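You operate a simulated robot arm through the tools that you are given. There is no shell and no other tool.

You run a simulated two-armed robot. Do the job below in one go: nothing can be reset, and whatever is moved stays where it is left.

Task
Pull the small blocks off the pink cable and put it back on its rest.
Fine: the three blocks go on top of the teal ledge; the cable on the free rest. Set down upright: small yellow block, small red block, small green block.
Where things are to end (x, y in the base frame): small yellow block within 50 mm of [500, -450]; small red block within 50 mm of [500, -520]; small green block within 50 mm of [500, -590].

It is judged by the outcome, as a careful person would: the job done as asked, and still so three seconds after it is handed in. It fails if anything else is knocked over, pushed out of place, dropped, spilled or broken.

Robot
Two 7-joint arms with fingered hands on one trunk that stands fixed in place. Base frame: the origin is at the foot of the trunk, x ahead of it, y to its left, z up. Lengths are in mm, angles in degrees, forces in N, time in s.
The left shoulder is at [23, 215, 1222], the right one opposite. With the tool pointing down near the work surface each hand reaches from about 100 to 580 mm from the base axis, measured 20 degrees to its own side. Payload 3.6 kg a hand.
The TCP of each hand is the grasp point between the finger pads, 22 mm short of the fingertips. In the tool frame z runs along the fingers and y along their closing line. The gripper opens to 132 mm. The gripper's body begins 60 mm behind the TCP. The gripper is a hand of 4 fingers: y runs from the thumb to the fingers, the wrist lies at [0, 0, -203] in the tool frame.
Orientation is that of the tool frame in the base frame, as [roll, pitch, yaw] about the fixed x, y, z axes, in that order (R = Rz(yaw) Ry(pitch) Rx(roll)). With the fingers straight down and closing along the base's y, the tool's x points along the base's -x, its y along +y and its z along -z.

Tools
- The arms move only by the tool jog_arm. It takes "left_increments", "right_increments" or both (then of equal length, played together; a hand with none holds still); each is one flat list of numbers, 6 for each row, row after row: the shift along the tool's x, y, z in mm, then the turn, a rotation vector about the tool's x, y, z in degrees. In form: [x, y, z, ax, ay, az, x, y, z, ax, ay, az, ...]. A call has 1 to 20 rows; each row shifts and turns the commanded pose from where the row before left it, along the tool's axes as they then stand. Each row takes 0.2 s and may step no farther than 50 mm and 8.6 degrees from the row before; otherwise, the whole call is refused. Where a pose cannot be reached the arm comes as near as it can. A force on the tool above 90 N (or 10 N above the force at the start of the call, whichever is more), or a blocked arm, ends the call early, and 0.2 s more pass. In this call time passes only in rows, and 0.2 s behind the last. The reply holds the time, the measured pose of the TCP, the force on the tool along the base axes, the opening and the grip force, in the units named above and with some noise, with the torque about the TCP (base axes, N m) and any sound that the robot's microphone picked up, and new pictures: "pictures" is both (left out), scene, wrist or none (wrist: the cameras of the hands that moved).
- Cameras (640 x 400 px; columns grow to the right, rows downward): "scene" is now at [149.9, -48.3, 1137.8]; the picture's right is [-0.50, -0.87, 0.00], its down [-0.44, 0.25, -0.86] and it looks along [0.75, -0.43, -0.51] (base axes); focal length 255 px, centre (320, 200). "left" rides on the left gripper at [-53, -53, -84] in its tool frame; the picture's right is [0.71, -0.71, 0.00], its down [0.53, 0.53, -0.67] and it looks along [0.47, 0.47, 0.74] (tool axes); focal length 247 px, centre (320, 200). "right" rides on the right gripper at [53, -53, -84] in its tool frame; the picture's right is [0.71, 0.71, 0.00], its down [-0.53, 0.53, -0.67] and it looks along [-0.47, 0.47, 0.74] (tool axes); focal length 247 px, centre (320, 200). There is no depth. A picture from a camera that has moved, and an enlarged one, comes with that camera's place and axes in the base frame and with its lens. The place of the scene camera against the robot may be out by one fixed shift of up to 25 mm in any direction.
- slide_trunk(by): slides the trunk up (or, below 0, down) by that many mm; the arms and the scene camera ride with it, the base frame stays. It gives what a move gives, with no picture.
- finger_targets(finger1, finger2, finger3, thumb_bend, hand): sets how far each is bent, from 0 (flat) to 1 (curled in); at 0.3 the hand is open as for a grip, at 0.7 the pads meet at the TCP. One left out holds its place. A second passes; each finger stops where it meets its share of the squeeze, and holds until it gets a number again. It is the only way to open and close the hand. It gives what a move gives, with no picture; readings hold the bend of each and the force on the fingers (four entries, about 0 where the hand has none), thumb and palm.
- aim_head(pan, tilt): turns the head with the scene camera to pan (to the left, within 60 degrees either way) and tilt (down, from -29 to 69), counted from straight ahead of the robot. It gives what a move gives, and a new picture of the scene camera.
- enlarge(camera, box): a new picture of the part [left, top, right, bottom] of that camera's present view, enlarged. It takes no simulated time.
- hand_in(): hands the job in; it is judged then, once.

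Nothing tells you positions but the pictures and the camera data. Unless the task says otherwise, let go and move clear before handing in.

The tools are called after "Request:" as name(argument=value, ...) on one line, values as JSON. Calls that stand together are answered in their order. jog_arm: Moves the arms, as the interface text tells. Its arguments: {"type":"object","properties":{"left_increments":{"type":"array"},"right_increments":{"type":"array"},"pictures":{"type":"string","enum":["both","scene","wrist","none"]}},"required":[]} The other tools are called the same way: slide_trunk (by) slides the trunk up or down; finger_targets (finger1, finger2, finger3, thumb_bend, hand) moves the fingers one by one; aim_head (pan, tilt) turns the head that bears the scene camera; enlarge (camera, box) takes an enlarged picture of a part of a camera's view; hand_in () hands the job in.

At the start:

```text
t: 0.0
left_position: [419.0, -19.3, 995.4]
left_ee_rot: [179.9, 0.0, 180.0]
left_force: [-0.5, -0.7, -0.1]
left_torque: [-0.01, 0.02, 0.03]
left_width: 131.9
left_gripper_force: 0.1
left_shape: jaw
left_bend: [0.3, 0.3, 0.3, 0.3]
left_finger forces: [0.0, 0.1, 0.1, 0.0, 0.1, 0.0]
right_position: [247.8, -337.0, 920.0]
right_ee_rot: [180.0, 0.0, -179.9]
right_force: [-0.6, -0.5, -0.7]
right_torque: [0.0, 0.02, 0.01]
right_width: 132.1
right_gripper_force: 0.1
right_shape: jaw
right_bend: [0.3, 0.3, 0.3, 0.3]
right_finger forces: [0.1, 0.0, 0.0, 0.0, 0.1, 0.1]
trunk travel left (down, up): [-499.0, 177.0]
head pan, tilt: [-29.8, 30.8]
```

scene: 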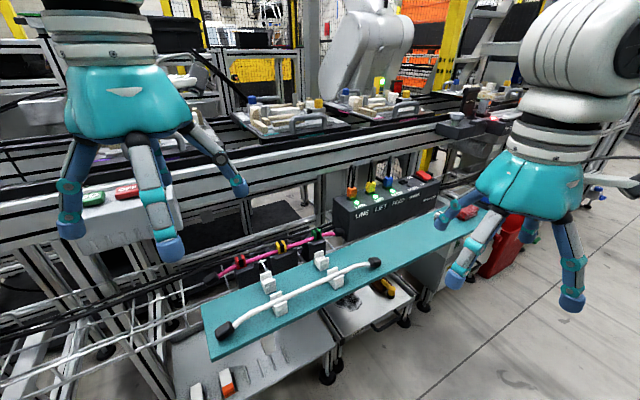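
right: 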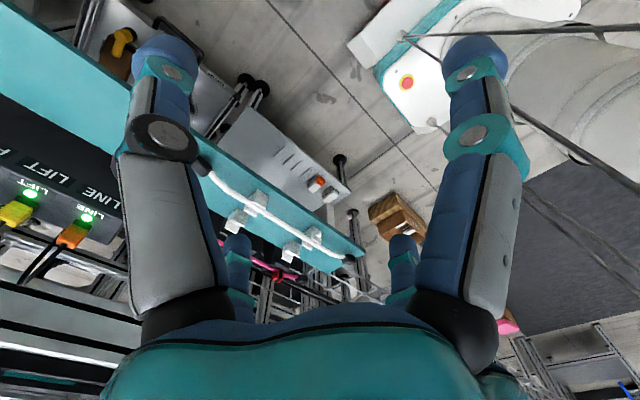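
left: 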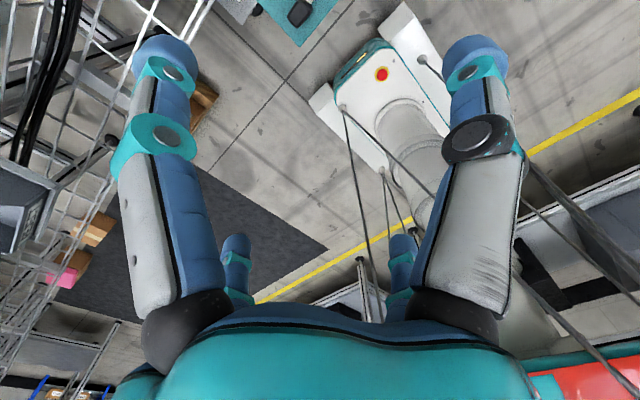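

I see a teal ledge carrying a white cable on two of its rests, and a pink cable behind it with small coloured blocks on it. I'll look closer before moving anything.

Request:
enlarge(camera="scene", box=[190, 210, 350, 310])

Request:
enlarge(camera="scene", box=[320, 150, 500, 262])

Request:
enlarge(camera="right", box=[180, 140, 400, 310])

```text
4.00 times, centred on (270, 260) of scene
camera zoom: at [149.9, -48.3, 1137.8], right [-0.5, -0.87, 0.0], down [-0.44, 0.25, -0.86], along [0.75, -0.43, -0.51], focal length 1020 px, centre (520, -40)
```

zoom: 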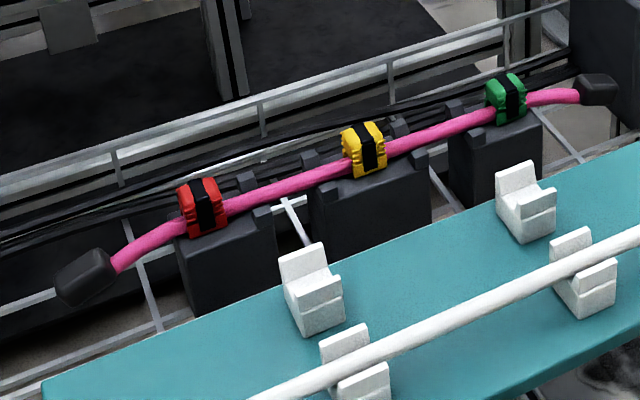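

```text
3.56 times, centred on (410, 206) of scene
camera zoom: at [149.9, -48.3, 1137.8], right [-0.5, -0.87, 0.0], down [-0.44, 0.25, -0.86], along [0.75, -0.43, -0.51], focal length 907 px, centre (0, 179)
```

zoom: 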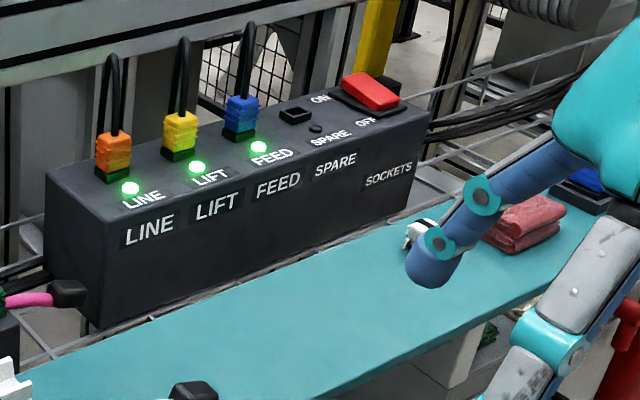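

```text
2.35 times, centred on (290, 225) of right
camera zoom: at [194.5, -389.1, 1004.4], right [-0.71, 0.71, 0.0], down [0.53, 0.53, 0.67], along [0.47, 0.47, -0.74], focal length 581 px, centre (391, 141)
```

zoom: 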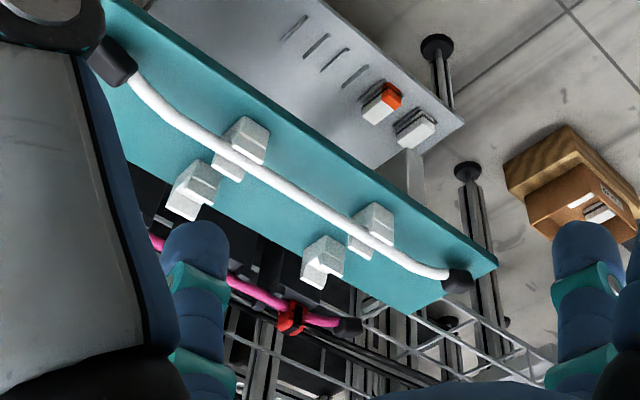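

The pink cable lies across three black holders behind the ledge, with red, yellow and green blocks clipped on it. The free white rest pair sits just in front of it. I'll zoom in further on each part.

Request:
enlarge(camera="scene", box=[200, 245, 272, 290])

Request:
enlarge(camera="scene", box=[260, 225, 348, 280])

Request:
enlarge(camera="right", box=[220, 200, 316, 260])

Request:
aim_head(pan=-15, tilt=40)

```text
8.89 times, centred on (236, 268) of scene
camera zoom: at [149.9, -48.3, 1137.8], right [-0.5, -0.87, 0.0], down [-0.44, 0.25, -0.86], along [0.75, -0.43, -0.51], focal length 2267 px, centre (1067, -400)
```

zoom: 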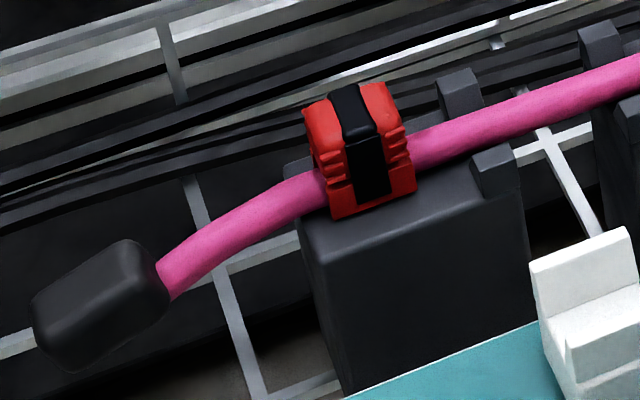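

```text
7.27 times, centred on (304, 252) of scene
camera zoom: at [149.9, -48.3, 1137.8], right [-0.5, -0.87, 0.0], down [-0.44, 0.25, -0.86], along [0.75, -0.43, -0.51], focal length 1855 px, centre (436, -182)
```

zoom: 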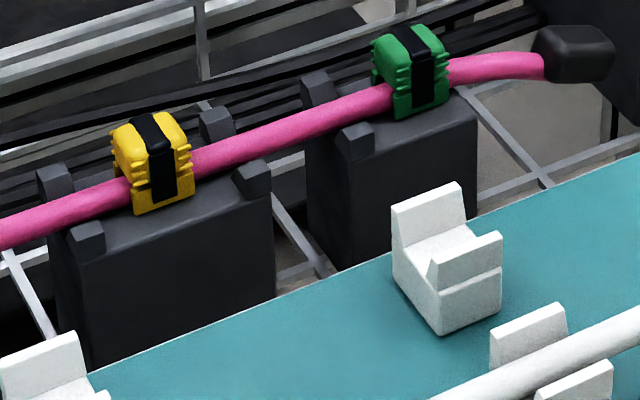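

```text
6.67 times, centred on (268, 230) of right
camera zoom: at [194.5, -389.1, 1004.4], right [-0.71, 0.71, 0.0], down [0.53, 0.53, 0.67], along [0.47, 0.47, -0.74], focal length 1646 px, centre (667, 0)
```

zoom: 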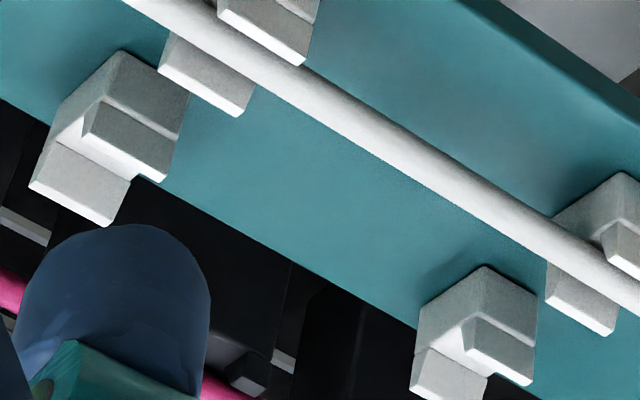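

```text
t: 0.8
left_position: [418.7, -20.0, 997.0]
left_ee_rot: [-180.0, 0.0, -180.0]
left_force: [-0.2, 0.5, 0.1]
left_torque: [-0.04, -0.03, 0.03]
left_width: 131.8
left_gripper_force: 0.1
left_shape: jaw
left_bend: [0.3, 0.3, 0.3, 0.3]
left_finger forces: [0.0, 0.0, 0.0, 0.0, 0.1, 0.1]
right_position: [247.4, -337.6, 921.1]
right_ee_rot: [-180.0, 0.0, -179.9]
right_force: [-0.3, 0.2, 0.4]
right_torque: [-0.02, 0.0, 0.0]
right_width: 131.8
right_gripper_force: 0.0
right_shape: jaw
right_bend: [0.3, 0.3, 0.3, 0.3]
right_finger forces: [0.1, 0.1, 0.0, 0.0, 0.0, 0.0]
trunk travel left (down, up): [-499.0, 177.0]
head pan, tilt: [-15.0, 40.0]
camera scene: at [153.8, -25.6, 1123.7], right [-0.26, -0.97, 0.0], down [-0.62, 0.17, -0.77], along [0.74, -0.2, -0.64], focal length 255 px, centre (320, 200)
```

scene: 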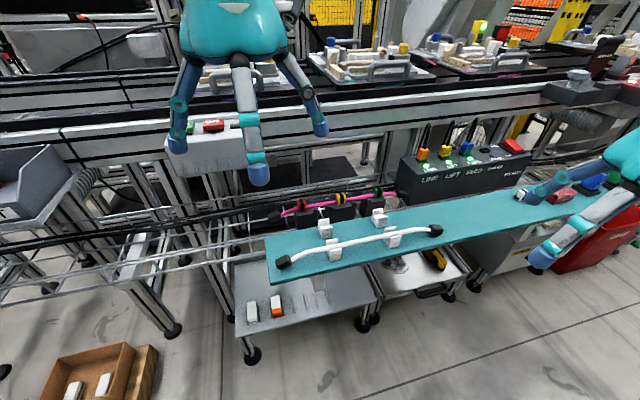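

The head now shows the whole ledge. I'll enlarge it to measure positions from this second viewpoint.

Request:
enlarge(camera="scene", box=[250, 170, 410, 270])

Request:
enlarge(camera="scene", box=[390, 100, 640, 256])

Request:
enlarge(camera="scene", box=[260, 180, 340, 230])

Request:
enlarge(camera="scene", box=[320, 180, 400, 230])

```text
4.00 times, centred on (330, 220) of scene
camera zoom: at [153.8, -25.6, 1123.7], right [-0.26, -0.97, 0.0], down [-0.62, 0.17, -0.77], along [0.74, -0.2, -0.64], focal length 1020 px, centre (280, 120)
```

zoom: 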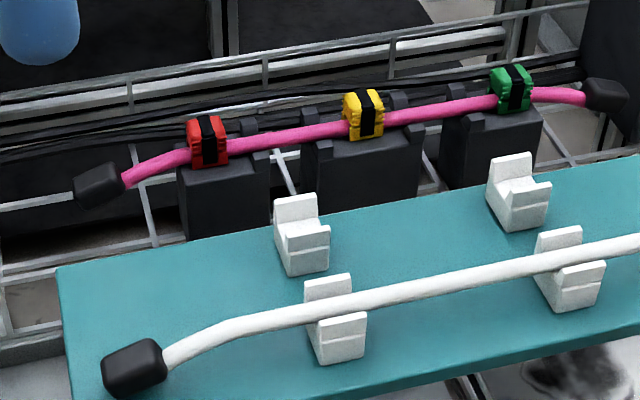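

```text
2.56 times, centred on (515, 178) of scene
camera zoom: at [153.8, -25.6, 1123.7], right [-0.26, -0.97, 0.0], down [-0.62, 0.17, -0.77], along [0.74, -0.2, -0.64], focal length 653 px, centre (-179, 256)
```

zoom: 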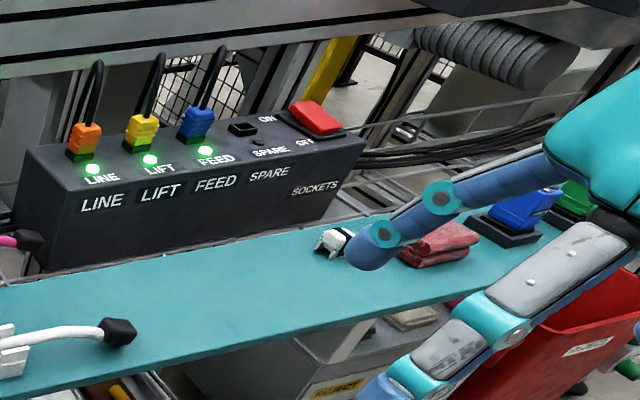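

```text
8.00 times, centred on (300, 205) of scene
camera zoom: at [153.8, -25.6, 1123.7], right [-0.26, -0.97, 0.0], down [-0.62, 0.17, -0.77], along [0.74, -0.2, -0.64], focal length 2040 px, centre (480, 160)
```

zoom: 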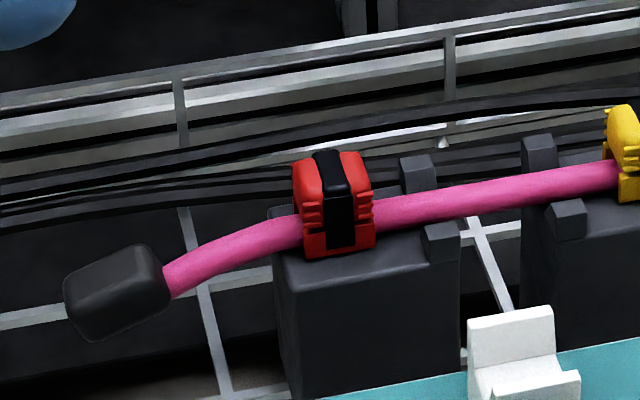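

```text
8.00 times, centred on (360, 205) of scene
camera zoom: at [153.8, -25.6, 1123.7], right [-0.26, -0.97, 0.0], down [-0.62, 0.17, -0.77], along [0.74, -0.2, -0.64], focal length 2040 px, centre (0, 160)
```

zoom: 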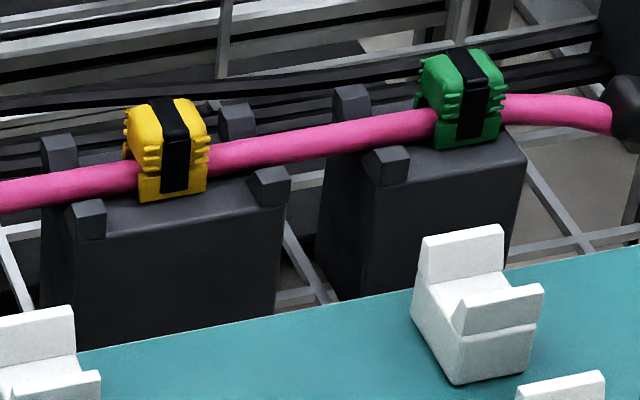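

I put the cable along y at about x=615, z=710, with red, yellow and green at y≈-105, -205 and -308. The free rests are near x=525, y=-139 and -267. Before approaching I'll lower the trunk for reach, since nothing is under the hands.

Request:
slide_trunk(by=-160)

```text
t: 2.6
left_position: [417.8, -19.2, 836.4]
left_ee_rot: [180.0, 0.1, -180.0]
left_force: [-0.6, 0.2, 0.5]
left_torque: [0.02, 0.0, 0.0]
left_width: 132.1
left_gripper_force: 0.1
left_shape: jaw
left_bend: [0.3, 0.3, 0.3, 0.3]
left_finger forces: [0.0, 0.0, 0.0, 0.0, 0.0, 0.0]
right_position: [247.6, -338.4, 760.4]
right_ee_rot: [-179.8, -0.8, 179.9]
right_force: [-0.1, 1.1, -0.6]
right_torque: [-0.02, 0.01, -0.02]
right_width: 131.8
right_gripper_force: 0.0
right_shape: jaw
right_bend: [0.3, 0.3, 0.3, 0.3]
right_finger forces: [0.1, 0.0, 0.0, 0.1, 0.0, 0.0]
trunk travel left (down, up): [-339.0, 337.0]
head pan, tilt: [-15.0, 40.0]
```

The trunk is lower and nothing touched. Next I raise the right hand and bring it over the ledge so its wrist camera can see the cable from closer.

Request:
jog_arm(right_increments=[0, 0, -47, 0, 0, 0, 0, 0, -47, 0, 0, 0, 0, 0, -46, 0, 0, 0, -46, 0, 0, 0, 0, 0, -46, 0, 0, 0, 0, 0, -46, 0, 0, 0, 0, 0, -46, 0, 0, 0, 0, 0, -46, 0, 0, 0, 0, 0], pictures="both")

Request:
enlarge(camera="right", box=[160, 80, 480, 280])

```text
t: 4.4
left_position: [418.5, -19.9, 836.4]
left_ee_rot: [-179.9, -0.1, -180.0]
left_force: [0.1, -0.8, -0.4]
left_torque: [0.03, 0.02, -0.01]
left_width: 131.9
left_gripper_force: 0.1
left_shape: jaw
left_bend: [0.3, 0.3, 0.3, 0.3]
left_finger forces: [0.0, 0.0, 0.0, 0.0, 0.0, 0.0]
right_position: [524.1, -287.2, 876.3]
right_ee_rot: [-179.8, -0.7, 179.9]
right_force: [-0.3, -0.7, -0.3]
right_torque: [0.02, 0.02, 0.02]
right_width: 131.8
right_gripper_force: 0.0
right_shape: jaw
right_bend: [0.3, 0.3, 0.3, 0.3]
right_finger forces: [0.0, 0.0, 0.0, 0.0, 0.0, 0.1]
right hand out of reach, approached as far as the arm can: row 1, 3
trunk travel left (down, up): [-339.0, 337.0]
head pan, tilt: [-15.0, 40.0]
camera scene: at [156.2, -25.4, 959.5], right [-0.26, -0.97, 0.0], down [-0.62, 0.17, -0.77], along [0.74, -0.2, -0.64], focal length 255 px, centre (320, 200)
camera right: at [470.5, -339.9, 960.0], right [-0.71, 0.71, 0.01], down [0.54, 0.53, 0.66], along [0.46, 0.47, -0.75], focal length 247 px, centre (320, 200)
```

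scene: 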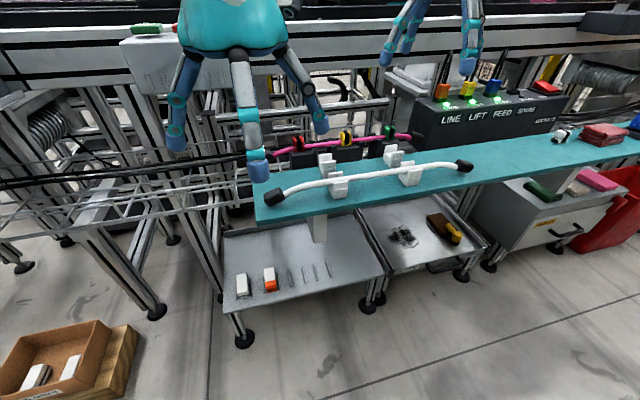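
right: 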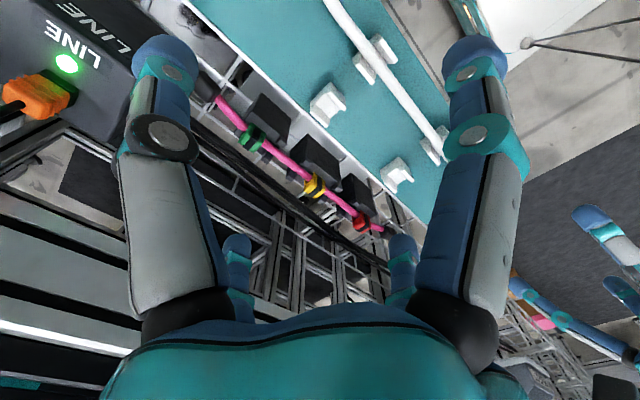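

```text
2.00 times, centred on (320, 180) of right
camera zoom: at [470.5, -339.9, 960.0], right [-0.71, 0.71, 0.01], down [0.54, 0.53, 0.66], along [0.46, 0.47, -0.75], focal length 494 px, centre (320, 240)
```

zoom: 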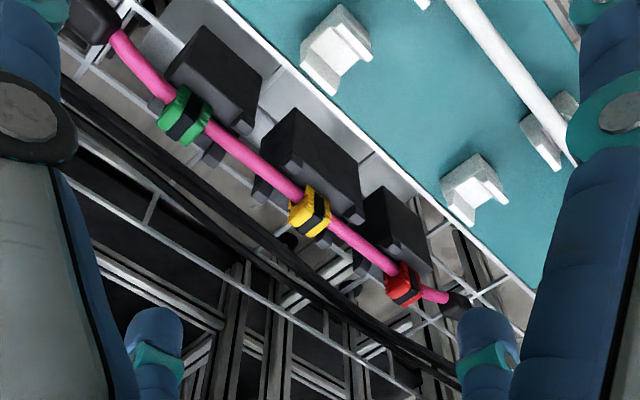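

The two wrist views agree closely: blocks at x≈616, y≈-101, -200 and -300, z≈703, with the free rests near x≈529, y≈-132 and -265. Each hand looks like four digits in a cross, so I'll test in free air how the fingers move.

Request:
finger_targets(hand="left", finger1=0, finger3=1)

Request:
enlarge(camera="left", box=[0, 0, 640, 400])

Request:
enlarge(camera="scene", box=[130, 0, 370, 200])

```text
t: 5.4
left_position: [418.3, -18.6, 835.8]
left_ee_rot: [179.9, 0.0, 179.9]
left_force: [-0.4, -0.1, -0.2]
left_torque: [0.0, 0.03, 0.02]
left_width: 108.2
left_gripper_force: 0.0
left_shape: fingers
left_bend: [0.01, 0.3, 1.0, 0.3]
left_finger forces: [0.0, 0.0, 0.0, 0.1, 0.0, 0.0]
right_position: [523.1, -287.7, 876.4]
right_ee_rot: [-179.9, -0.7, 180.0]
right_force: [-0.5, 0.6, -0.5]
right_torque: [-0.02, 0.02, 0.01]
right_width: 131.8
right_gripper_force: 0.1
right_shape: jaw
right_bend: [0.3, 0.3, 0.3, 0.3]
right_finger forces: [0.0, 0.0, 0.0, 0.0, 0.0, 0.0]
trunk travel left (down, up): [-339.0, 337.0]
head pan, tilt: [-15.0, 40.0]
```

```text
1.00 times, centred on (320, 200) of left (not enlarged: the box is as wide or as high as the picture)
camera zoom: at [471.4, -72.3, 921.4], right [-0.71, -0.71, 0.0], down [-0.53, 0.53, 0.67], along [-0.47, 0.47, -0.74], focal length 247 px, centre (320, 200)
```

zoom: 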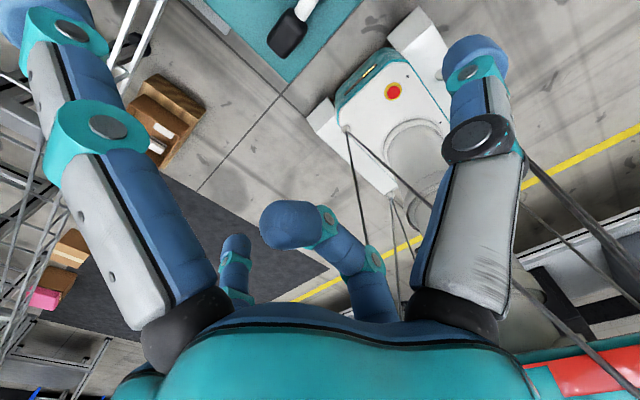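

```text
2.00 times, centred on (250, 100) of scene
camera zoom: at [155.9, -25.5, 959.6], right [-0.26, -0.97, 0.0], down [-0.62, 0.17, -0.77], along [0.74, -0.2, -0.64], focal length 510 px, centre (460, 400)
```

zoom: 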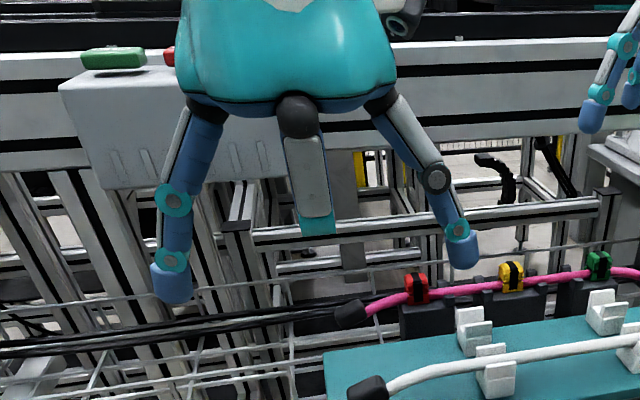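

Finger 1 sits on tool -x of the left hand and finger 3 on tool +x. A flat finger's tip reaches about 100 mm out at TCP level, and a curled one tucks under the palm. I'll raise both hands and turn them so thumb and finger 2 close along base x, ready to straddle the cable.

Request:
jog_arm(right_increments=[0, 0, -45, 0, 0, 0, 0, 0, -45, 0, 0, 0, 0, 0, -45, 0, 0, 0, 0, 0, 0, 0, 0, 8.18, 0, 0, 0, 0, 0, 8.18, 0, 0, 0, 0, 0, 8.18, 0, 0, 0, 0, 0, 8.18, 0, 0, 0, 0, 0, 8.18, 0, 0, 0, 0, 0, 8.18, 0, 0, 0, 0, 0, 8.18, 0, 0, 0, 0, 0, 8.18, 0, 0, 0, 0, 0, 8.18, 0, 0, 0, 0, 0, 8.18, 0, 0, 0, 0, 0, 8.18], left_increments=[0, 0, -45, 0, 0, 0, 0, 0, -45, 0, 0, 0, 0, 0, -45, 0, 0, 0, 0, 0, 0, 0, 0, 8.18, 0, 0, 0, 0, 0, 8.18, 0, 0, 0, 0, 0, 8.18, 0, 0, 0, 0, 0, 8.18, 0, 0, 0, 0, 0, 8.18, 0, 0, 0, 0, 0, 8.18, 0, 0, 0, 0, 0, 8.18, 0, 0, 0, 0, 0, 8.18, 0, 0, 0, 0, 0, 8.18, 0, 0, 0, 0, 0, 8.18, 0, 0, 0, 0, 0, 8.18], pictures="none")

Request:
finger_targets(hand="right", finger1=1, finger3=0)

Request:
finger_targets(hand="left", finger3=0, finger1=1)

Request:
enlarge(camera="right", box=[0, 0, 640, 400])

Request:
enlarge(camera="left", box=[0, 0, 640, 400])

```text
t: 8.4
left_position: [417.4, -18.5, 970.6]
left_ee_rot: [180.0, 0.0, 89.9]
left_force: [-0.3, 0.7, -0.7]
left_torque: [0.05, 0.01, -0.01]
left_width: 108.4
left_gripper_force: 0.0
left_shape: fingers
left_bend: [0.01, 0.3, 1.0, 0.3]
left_finger forces: [0.0, 0.0, 0.0, 0.0, 0.0, 0.0]
right_position: [520.3, -288.0, 1007.0]
right_ee_rot: [-179.3, 0.1, 89.7]
right_force: [0.0, -0.7, 0.5]
right_torque: [-0.01, 0.04, -0.04]
right_width: 131.8
right_gripper_force: 0.0
right_shape: jaw
right_bend: [0.3, 0.3, 0.3, 0.3]
right_finger forces: [0.0, 0.0, 0.1, 0.0, 0.1, 0.0]
trunk travel left (down, up): [-339.0, 337.0]
head pan, tilt: [-15.0, 40.0]
```

```text
t: 9.4
left_position: [418.4, -18.2, 970.7]
left_ee_rot: [-179.9, 0.0, 90.0]
left_force: [-0.4, 0.3, 0.4]
left_torque: [-0.03, -0.01, -0.05]
left_width: 108.2
left_gripper_force: 0.0
left_shape: fingers
left_bend: [0.01, 0.3, 1.0, 0.3]
left_finger forces: [0.0, 0.1, 0.0, 0.0, 0.0, 0.0]
right_position: [521.6, -288.0, 1006.7]
right_ee_rot: [-179.3, 0.0, 89.9]
right_force: [0.2, 0.8, 0.3]
right_torque: [0.0, -0.03, 0.01]
right_width: 71.6
right_gripper_force: 0.1
right_shape: fingers
right_bend: [1.0, 0.3, 0.01, 0.3]
right_finger forces: [0.0, 0.0, 0.0, 0.0, 0.1, 0.0]
trunk travel left (down, up): [-339.0, 337.0]
head pan, tilt: [-15.0, 40.0]
```

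```text
t: 10.4
left_position: [417.8, -18.9, 971.1]
left_ee_rot: [180.0, 0.0, 90.0]
left_force: [0.1, 0.2, 1.0]
left_torque: [-0.01, 0.01, 0.02]
left_width: 71.6
left_gripper_force: 0.0
left_shape: fingers
left_bend: [1.0, 0.3, 0.01, 0.3]
left_finger forces: [0.0, 0.1, 0.1, 0.0, 0.0, 0.0]
right_position: [522.3, -288.1, 1007.4]
right_ee_rot: [-179.2, 0.0, 89.8]
right_force: [0.1, 0.5, 0.0]
right_torque: [-0.03, -0.02, 0.02]
right_width: 71.2
right_gripper_force: 0.1
right_shape: fingers
right_bend: [1.0, 0.3, 0.01, 0.3]
right_finger forces: [0.0, 0.1, 0.1, 0.1, 0.1, 0.0]
trunk travel left (down, up): [-339.0, 337.0]
head pan, tilt: [-15.0, 40.0]
```

```text
1.00 times, centred on (320, 200) of right (not enlarged: the box is as wide or as high as the picture)
camera zoom: at [468.5, -234.1, 1090.3], right [0.71, 0.71, -0.01], down [0.53, -0.53, 0.66], along [0.46, -0.47, -0.75], focal length 247 px, centre (320, 200)
```

zoom: 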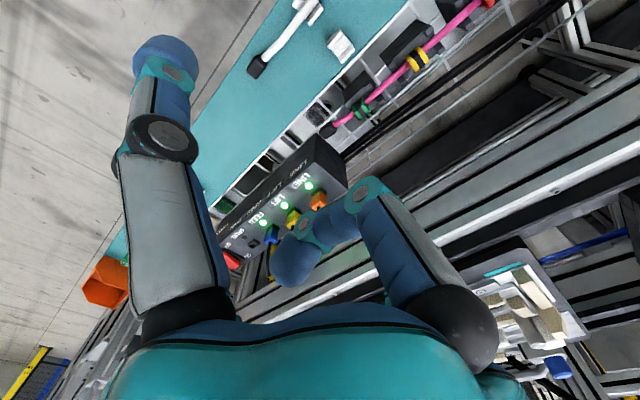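

```text
1.00 times, centred on (320, 200) of left (not enlarged: the box is as wide or as high as the picture)
camera zoom: at [364.2, -71.9, 1055.8], right [-0.71, 0.71, 0.0], down [0.53, 0.53, 0.67], along [0.47, 0.47, -0.74], focal length 247 px, centre (320, 200)
```

zoom: 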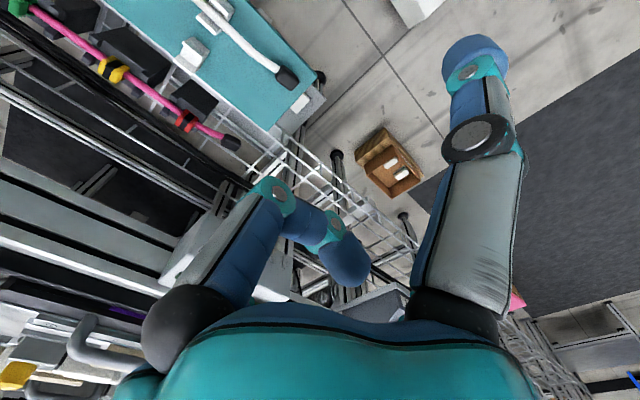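

Now finger 1 faces +y on the right hand and -y on the left, both curled. I'll enlarge the right camera view to measure the socket box beside the cable's right end.

Request:
enlarge(camera="right", box=[220, 60, 420, 185])

Request:
enlarge(camera="left", box=[60, 0, 300, 150])

Request:
enlarge(camera="right", box=[320, 80, 400, 130])

```text
3.20 times, centred on (320, 122) of right
camera zoom: at [468.5, -234.1, 1090.3], right [0.71, 0.71, -0.01], down [0.53, -0.53, 0.66], along [0.46, -0.47, -0.75], focal length 790 px, centre (320, 448)
```

zoom: 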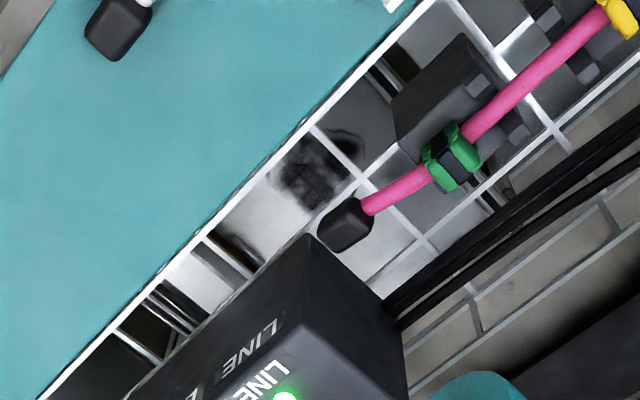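

```text
2.67 times, centred on (180, 75) of left
camera zoom: at [364.2, -71.9, 1055.8], right [-0.71, 0.71, 0.0], down [0.53, 0.53, 0.67], along [0.47, 0.47, -0.74], focal length 659 px, centre (693, 533)
```

zoom: 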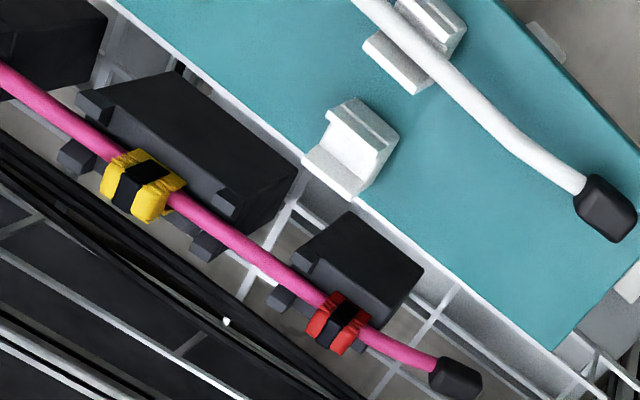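

```text
8.00 times, centred on (360, 105) of right
camera zoom: at [468.5, -234.1, 1090.3], right [0.71, 0.71, -0.01], down [0.53, -0.53, 0.66], along [0.46, -0.47, -0.75], focal length 1976 px, centre (0, 960)
```

zoom: 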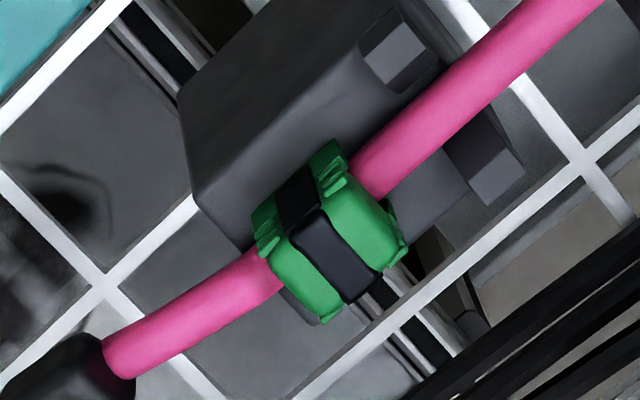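

The box's left face is at y≈-391, its front at x≈608 and its top at z≈760, so I must keep fingers off it. The far reach suits the right arm best, so I'll lower the trunk to bring the shoulders level with the wrists.

Request:
slide_trunk(by=-130)

Request:
jog_arm(right_increments=[0, 25, 0, 0, 0, 0, 20, 25, 0, 0, 0, 0, 20, 0, 20, 0, 0, 0], pictures="both")

Request:
enlarge(camera="right", box=[180, 0, 440, 163])

```text
t: 12.0
left_position: [418.9, -19.4, 842.2]
left_ee_rot: [179.9, 0.0, 90.1]
left_force: [-0.8, -0.8, 0.4]
left_torque: [-0.03, -0.02, 0.02]
left_width: 71.4
left_gripper_force: 0.0
left_shape: fingers
left_bend: [1.0, 0.3, 0.01, 0.3]
left_finger forces: [0.0, 0.1, 0.0, 0.0, 0.0, 0.1]
right_position: [521.2, -289.1, 876.6]
right_ee_rot: [-179.4, 0.1, 89.9]
right_force: [-0.4, 0.0, -0.3]
right_torque: [-0.04, 0.01, -0.01]
right_width: 71.6
right_gripper_force: 0.1
right_shape: fingers
right_bend: [1.0, 0.3, 0.01, 0.3]
right_finger forces: [0.1, 0.0, 0.0, 0.1, 0.0, 0.1]
trunk travel left (down, up): [-209.0, 467.0]
head pan, tilt: [-15.0, 40.0]
```

```text
t: 12.8
left_position: [418.8, -18.0, 840.9]
left_ee_rot: [179.9, 0.2, 90.0]
left_force: [-0.3, 0.2, 0.0]
left_torque: [-0.02, 0.0, 0.01]
left_width: 71.9
left_gripper_force: 0.0
left_shape: fingers
left_bend: [1.0, 0.3, 0.01, 0.3]
left_finger forces: [0.0, 0.0, 0.0, 0.1, 0.1, 0.0]
right_position: [571.6, -248.0, 856.0]
right_ee_rot: [-179.2, 0.1, 89.9]
right_force: [-0.1, 0.0, 0.3]
right_torque: [0.0, -0.02, 0.01]
right_width: 71.4
right_gripper_force: 0.1
right_shape: fingers
right_bend: [1.0, 0.3, 0.01, 0.3]
right_finger forces: [0.1, 0.0, 0.0, 0.0, 0.1, 0.2]
trunk travel left (down, up): [-209.0, 467.0]
head pan, tilt: [-15.0, 40.0]
camera scene: at [158.8, -25.4, 823.7], right [-0.26, -0.97, 0.0], down [-0.62, 0.17, -0.77], along [0.74, -0.2, -0.64], focal length 255 px, centre (320, 200)
camera right: at [518.5, -193.2, 940.5], right [0.71, 0.71, -0.01], down [0.53, -0.53, 0.66], along [0.46, -0.47, -0.75], focal length 247 px, centre (320, 200)
```

scene: 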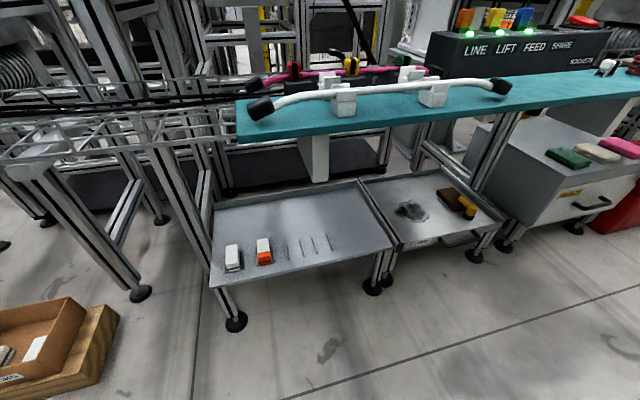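
right: 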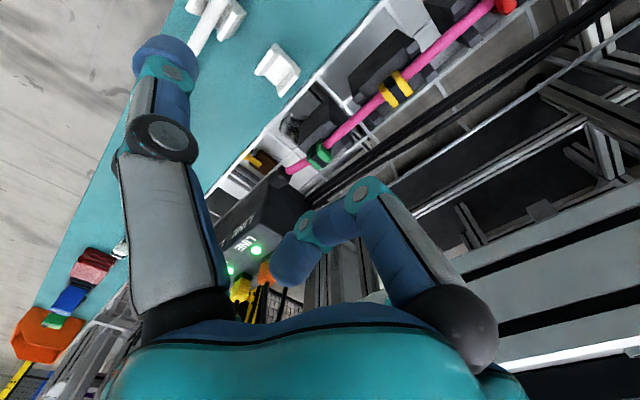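

```text
2.45 times, centred on (310, 82) of right
camera zoom: at [518.5, -193.2, 940.5], right [0.71, 0.71, -0.01], down [0.53, -0.53, 0.66], along [0.46, -0.47, -0.75], focal length 606 px, centre (344, 491)
```

zoom: 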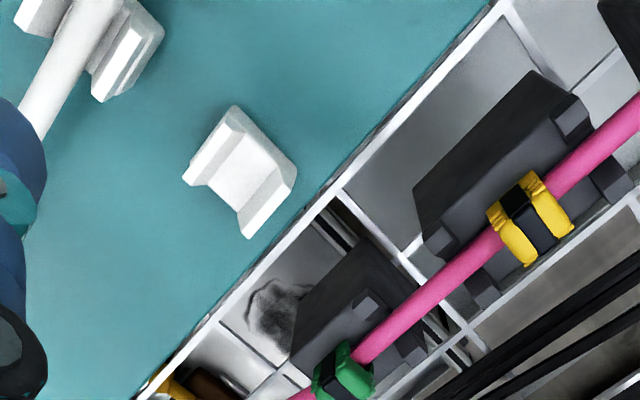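

Yellow comes out near [615,-198] with its top at about z=716. I'll place the right hand above it, lean it about 8° so the flat -y finger clears green, and narrow the thumb and finger 2.

Request:
finger_targets(hand="right", finger2=0.42, thumb_bend=0.42)

Request:
jog_arm(right_increments=[25, 22, 0, 0, 0, 0, 25, 21, 0, 0, 0, 0, 0, 0, 33, 0, 0, 0, 0, 0, 33, 0, 0, 0, 0, 0, 0, 0, -8, 0], pictures="both")

Request:
aim_head(pan=-20, tilt=18)

Request:
enlarge(camera="scene", box=[220, 140, 420, 265])

```text
t: 13.8
left_position: [418.2, -19.0, 842.1]
left_ee_rot: [179.9, 0.0, 90.0]
left_force: [0.3, 0.1, 0.3]
left_torque: [0.02, 0.01, -0.02]
left_width: 71.6
left_gripper_force: 0.0
left_shape: fingers
left_bend: [1.0, 0.3, 0.01, 0.3]
left_finger forces: [0.0, 0.1, 0.0, 0.1, 0.0, 0.0]
right_position: [570.3, -248.4, 856.0]
right_ee_rot: [-179.1, 0.1, 89.8]
right_force: [-0.9, -0.6, -0.6]
right_torque: [0.02, -0.04, 0.01]
right_width: 59.7
right_gripper_force: 0.1
right_shape: fingers
right_bend: [1.0, 0.42, 0.01, 0.42]
right_finger forces: [0.1, 0.0, 0.0, 0.1, 0.0, 0.1]
trunk travel left (down, up): [-209.0, 467.0]
head pan, tilt: [-15.0, 40.0]
```

```text
t: 15.0
left_position: [419.0, -18.3, 841.4]
left_ee_rot: [180.0, 0.0, 89.9]
left_force: [-0.3, 0.1, -0.6]
left_torque: [0.02, 0.03, -0.02]
left_width: 71.6
left_gripper_force: 0.2
left_shape: fingers
left_bend: [1.0, 0.3, 0.01, 0.3]
left_finger forces: [0.0, 0.1, 0.1, 0.0, 0.1, 0.1]
right_position: [615.1, -197.1, 786.6]
right_ee_rot: [-179.3, 8.2, 90.1]
right_force: [-0.5, 0.3, 0.2]
right_torque: [0.01, -0.02, 0.01]
right_width: 59.8
right_gripper_force: 0.0
right_shape: fingers
right_bend: [1.0, 0.42, 0.01, 0.42]
right_finger forces: [0.0, 0.0, 0.0, 0.0, 0.1, 0.0]
trunk travel left (down, up): [-209.0, 467.0]
head pan, tilt: [-15.0, 40.0]
camera scene: at [158.6, -25.6, 823.9], right [-0.26, -0.97, 0.0], down [-0.62, 0.17, -0.77], along [0.74, -0.2, -0.64], focal length 255 px, centre (320, 200)
camera right: at [561.7, -131.9, 862.5], right [0.71, 0.7, -0.11], down [0.54, -0.43, 0.73], along [0.46, -0.57, -0.68], focal length 247 px, centre (320, 200)
```

scene: 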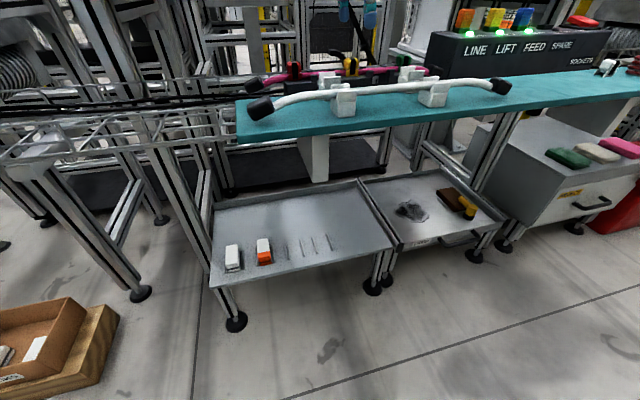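
right: 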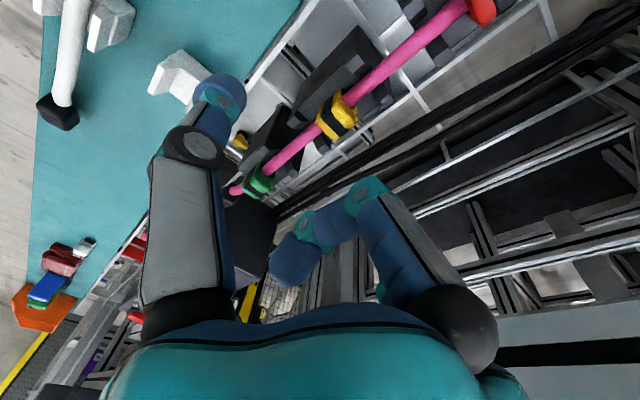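

```text
t: 15.8
left_position: [418.3, -17.7, 841.0]
left_ee_rot: [180.0, 0.0, 90.0]
left_force: [-0.2, 0.2, -0.9]
left_torque: [0.0, 0.03, 0.0]
left_width: 71.5
left_gripper_force: 0.0
left_shape: fingers
left_bend: [1.0, 0.3, 0.01, 0.3]
left_finger forces: [0.0, 0.1, 0.1, 0.1, 0.1, 0.0]
right_position: [614.3, -197.8, 788.0]
right_ee_rot: [-179.2, 8.0, 90.0]
right_force: [0.2, -0.9, -0.9]
right_torque: [0.02, 0.02, -0.01]
right_width: 60.1
right_gripper_force: 0.0
right_shape: fingers
right_bend: [1.0, 0.42, 0.01, 0.42]
right_finger forces: [0.0, 0.0, 0.0, 0.1, 0.1, 0.0]
trunk travel left (down, up): [-209.0, 467.0]
head pan, tilt: [-20.0, 18.0]
camera scene: at [164.3, -35.4, 858.4], right [-0.34, -0.94, 0.0], down [-0.29, 0.11, -0.95], along [0.89, -0.33, -0.31], focal length 255 px, centre (320, 200)
```

scene: 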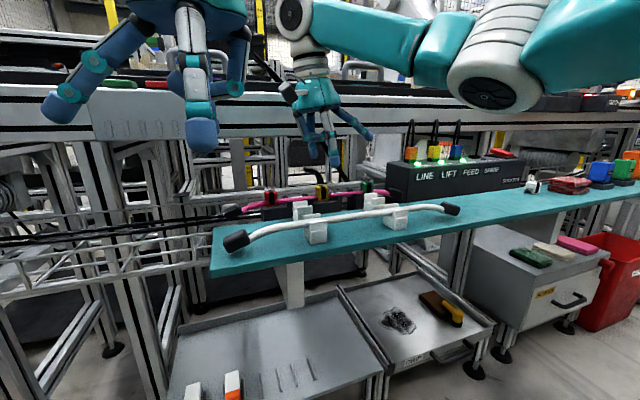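

```text
3.20 times, centred on (320, 202) of scene
camera zoom: at [164.3, -35.4, 858.4], right [-0.34, -0.94, 0.0], down [-0.29, 0.11, -0.95], along [0.89, -0.33, -0.31], focal length 816 px, centre (320, 192)
```

zoom: 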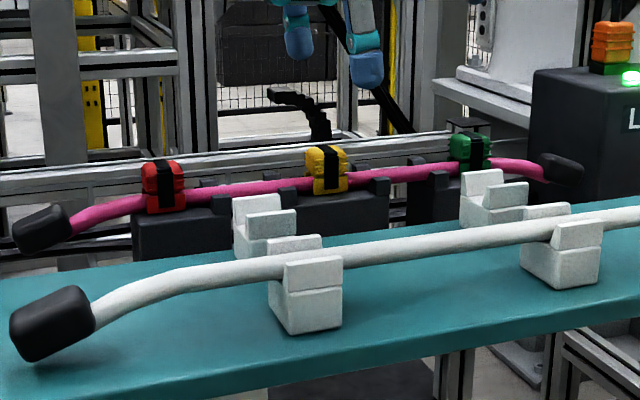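

This low view shows the geometry clearly: each block rises about 20 mm above the cable. The right hand is over yellow, so I'll lower it partway and check alignment.

Request:
jog_arm(right_increments=[3.3, 0, 24, 0, 0, 0, 3.3, 0, 24, 0, 0, 0], pictures="wrist")

Request:
enlarge(camera="right", box=[220, 80, 420, 205])

Request:
enlarge(camera="scene", box=[270, 130, 398, 210])

```text
t: 16.4
left_position: [418.0, -18.8, 842.6]
left_ee_rot: [180.0, 0.0, 90.0]
left_force: [0.7, 0.7, -0.5]
left_torque: [-0.02, -0.01, -0.01]
left_width: 71.7
left_gripper_force: 0.1
left_shape: fingers
left_bend: [1.0, 0.3, 0.01, 0.3]
left_finger forces: [0.0, 0.0, 0.0, 0.0, 0.0, 0.0]
right_position: [613.1, -196.9, 738.8]
right_ee_rot: [-179.2, 8.0, 89.9]
right_force: [-0.9, 0.8, -0.6]
right_torque: [-0.03, 0.03, 0.02]
right_width: 59.9
right_gripper_force: 0.1
right_shape: fingers
right_bend: [1.0, 0.42, 0.01, 0.42]
right_finger forces: [0.0, 0.1, 0.0, 0.0, 0.0, 0.0]
trunk travel left (down, up): [-209.0, 467.0]
head pan, tilt: [-20.0, 18.0]
camera right: at [561.4, -131.0, 814.9], right [0.71, 0.7, -0.11], down [0.53, -0.43, 0.73], along [0.46, -0.57, -0.68], focal length 247 px, centre (320, 200)
```

right: 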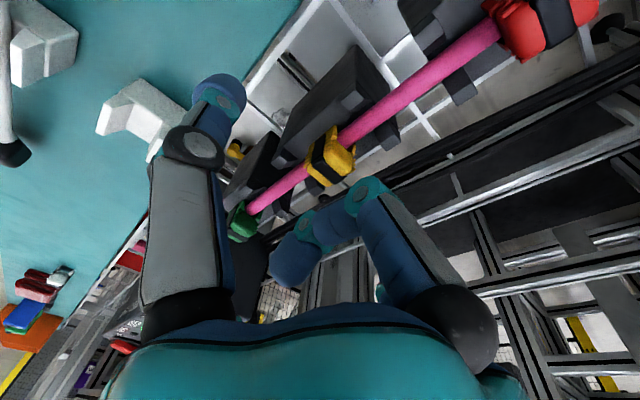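

```text
3.20 times, centred on (320, 142) of right
camera zoom: at [561.4, -131.0, 814.9], right [0.71, 0.7, -0.11], down [0.53, -0.43, 0.73], along [0.46, -0.57, -0.68], focal length 790 px, centre (320, 384)
```

zoom: 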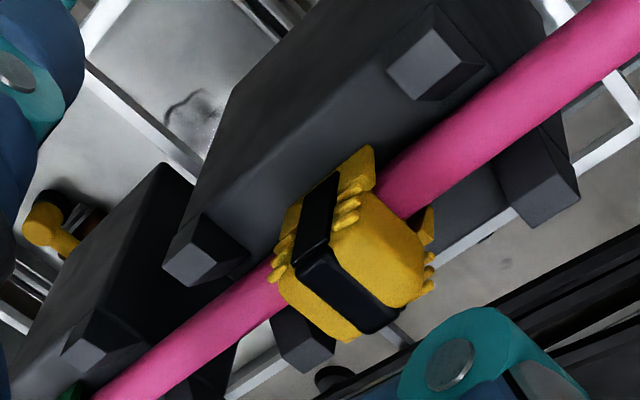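

```text
5.00 times, centred on (334, 170) of scene
camera zoom: at [164.4, -35.4, 858.4], right [-0.34, -0.94, 0.0], down [-0.29, 0.11, -0.95], along [0.89, -0.33, -0.31], focal length 1275 px, centre (250, 350)
```

zoom: 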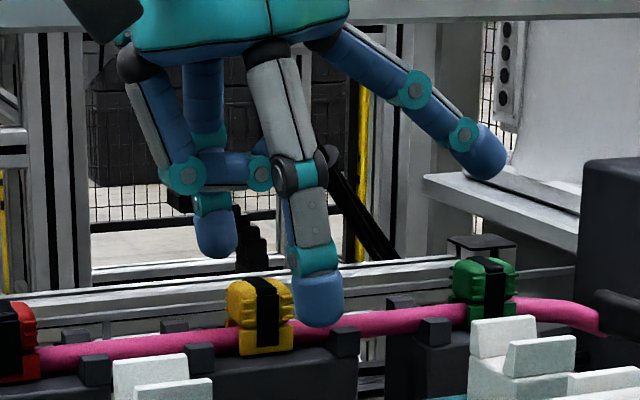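

The hand straddles yellow with good clearance from green. I'll lower the last 20 mm with a small correction and check before closing.

Request:
jog_arm(right_increments=[2.4, 1, 10, 0, 0, 0, 2.4, 1, 10, 0, 0, 0], pictures="none")

Request:
enlarge(camera="scene", box=[270, 130, 398, 210])

Request:
enlarge(camera="right", box=[220, 80, 420, 205])

```text
t: 17.0
left_position: [418.4, -19.3, 841.3]
left_ee_rot: [-179.9, 0.1, 90.0]
left_force: [0.1, -0.1, 0.3]
left_torque: [0.03, 0.0, 0.01]
left_width: 71.4
left_gripper_force: 0.0
left_shape: fingers
left_bend: [1.0, 0.3, 0.01, 0.3]
left_finger forces: [0.0, 0.1, 0.0, 0.0, 0.0, 0.0]
right_position: [615.2, -196.0, 719.6]
right_ee_rot: [-179.3, 8.0, 90.0]
right_force: [0.1, 0.2, -0.5]
right_torque: [0.02, 0.01, 0.0]
right_width: 59.5
right_gripper_force: 0.0
right_shape: fingers
right_bend: [1.0, 0.42, 0.01, 0.42]
right_finger forces: [0.0, 0.0, 0.0, 0.0, 0.0, 0.0]
trunk travel left (down, up): [-209.0, 467.0]
head pan, tilt: [-20.0, 18.0]
```

```text
5.00 times, centred on (334, 170) of scene
camera zoom: at [164.4, -35.4, 858.4], right [-0.34, -0.94, 0.0], down [-0.29, 0.11, -0.95], along [0.89, -0.33, -0.31], focal length 1275 px, centre (250, 350)
```

zoom: 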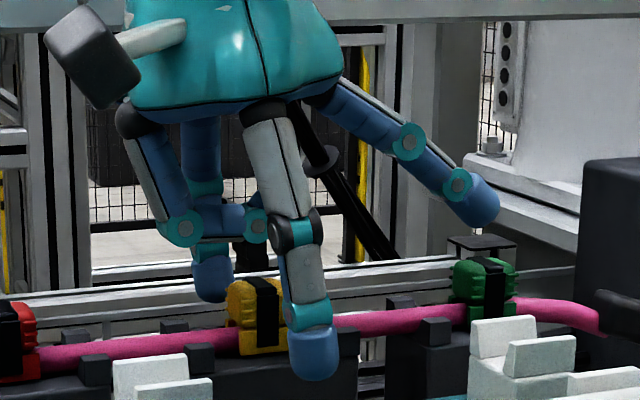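

```text
3.20 times, centred on (320, 142) of right
camera zoom: at [562.7, -130.1, 795.2], right [0.71, 0.7, -0.11], down [0.54, -0.43, 0.73], along [0.46, -0.57, -0.68], focal length 790 px, centre (320, 384)
```

zoom: 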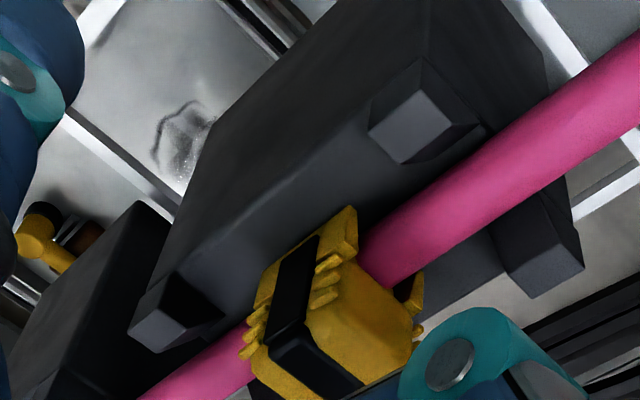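

Thumb and finger 2 are on either side of yellow, between the prongs, and nothing is touching. I'll close gradually.

Request:
finger_targets(hand="right", finger2=0.57, thumb_bend=0.57)

Request:
enlarge(camera="scene", box=[294, 150, 374, 200])

Request:
enlarge(camera="right", box=[220, 100, 420, 225])

```text
t: 18.0
left_position: [418.3, -18.7, 842.2]
left_ee_rot: [-180.0, 0.0, 90.0]
left_force: [0.3, -0.1, -0.6]
left_torque: [-0.04, -0.02, 0.0]
left_width: 71.4
left_gripper_force: 0.0
left_shape: fingers
left_bend: [1.0, 0.3, 0.01, 0.3]
left_finger forces: [0.0, 0.0, 0.0, 0.0, 0.1, 0.0]
right_position: [614.9, -194.9, 719.7]
right_ee_rot: [-179.2, 8.0, 90.1]
right_force: [-0.9, 0.2, -0.5]
right_torque: [0.01, 0.04, 0.02]
right_width: 45.8
right_gripper_force: 0.1
right_shape: fingers
right_bend: [1.0, 0.56, 0.01, 0.56]
right_finger forces: [0.0, 0.0, 0.1, 0.0, 0.0, 0.1]
trunk travel left (down, up): [-209.0, 467.0]
head pan, tilt: [-20.0, 18.0]
```

```text
8.00 times, centred on (334, 175) of scene
camera zoom: at [164.3, -35.4, 858.5], right [-0.34, -0.94, 0.0], down [-0.29, 0.11, -0.95], along [0.89, -0.33, -0.31], focal length 2040 px, centre (208, 400)
```

zoom: 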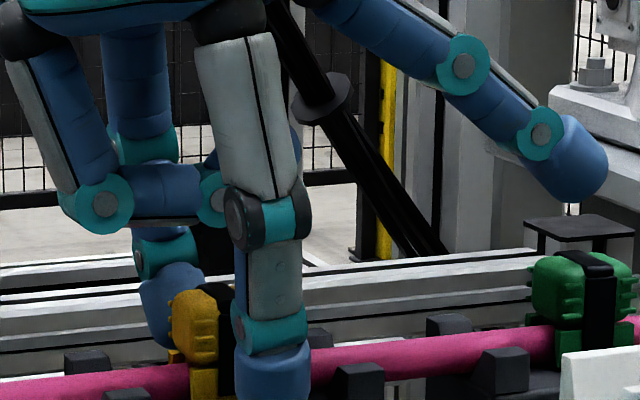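

```text
3.20 times, centred on (320, 162) of right
camera zoom: at [562.7, -130.1, 795.6], right [0.71, 0.7, -0.11], down [0.53, -0.43, 0.73], along [0.46, -0.57, -0.68], focal length 790 px, centre (320, 320)
```

zoom: 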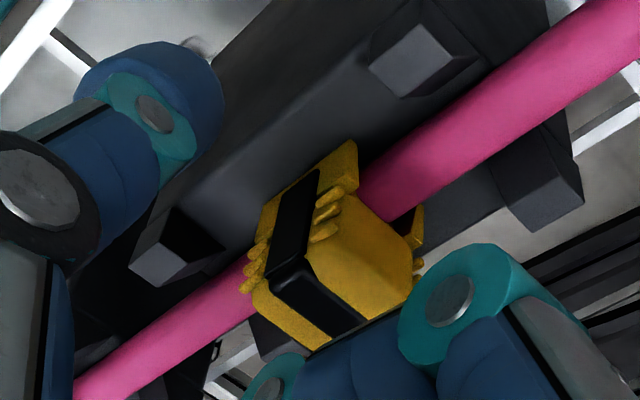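

The digits are still clear of the block, with the thumb lined up on its front face. I'll keep closing.

Request:
finger_targets(hand="right", finger2=0.66, thumb_bend=0.66)

Request:
enlarge(camera="right", box=[220, 100, 420, 225])

```text
t: 19.0
left_position: [418.7, -19.4, 841.8]
left_ee_rot: [-180.0, 0.0, 90.0]
left_force: [0.8, -0.5, 0.6]
left_torque: [0.0, -0.01, 0.01]
left_width: 71.7
left_gripper_force: 0.0
left_shape: fingers
left_bend: [1.0, 0.3, 0.01, 0.3]
left_finger forces: [0.0, 0.0, 0.0, 0.0, 0.0, 0.1]
right_position: [615.3, -195.4, 719.5]
right_ee_rot: [-179.2, 8.1, 90.0]
right_force: [3.0, 0.5, 0.1]
right_torque: [-0.02, -0.07, 0.04]
right_width: 36.6
right_gripper_force: 1.1
right_shape: fingers
right_bend: [1.0, 0.62, 0.01, 0.66]
right_finger forces: [0.0, 3.1, 0.0, 0.0, 0.0, 0.0]
trunk travel left (down, up): [-209.0, 467.0]
head pan, tilt: [-20.0, 18.0]
```

```text
3.20 times, centred on (320, 162) of right
camera zoom: at [562.9, -130.2, 795.5], right [0.71, 0.7, -0.11], down [0.53, -0.43, 0.73], along [0.46, -0.57, -0.68], focal length 790 px, centre (320, 320)
```

zoom: 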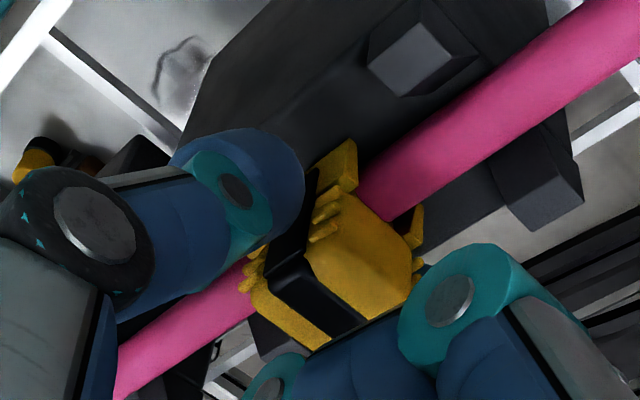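

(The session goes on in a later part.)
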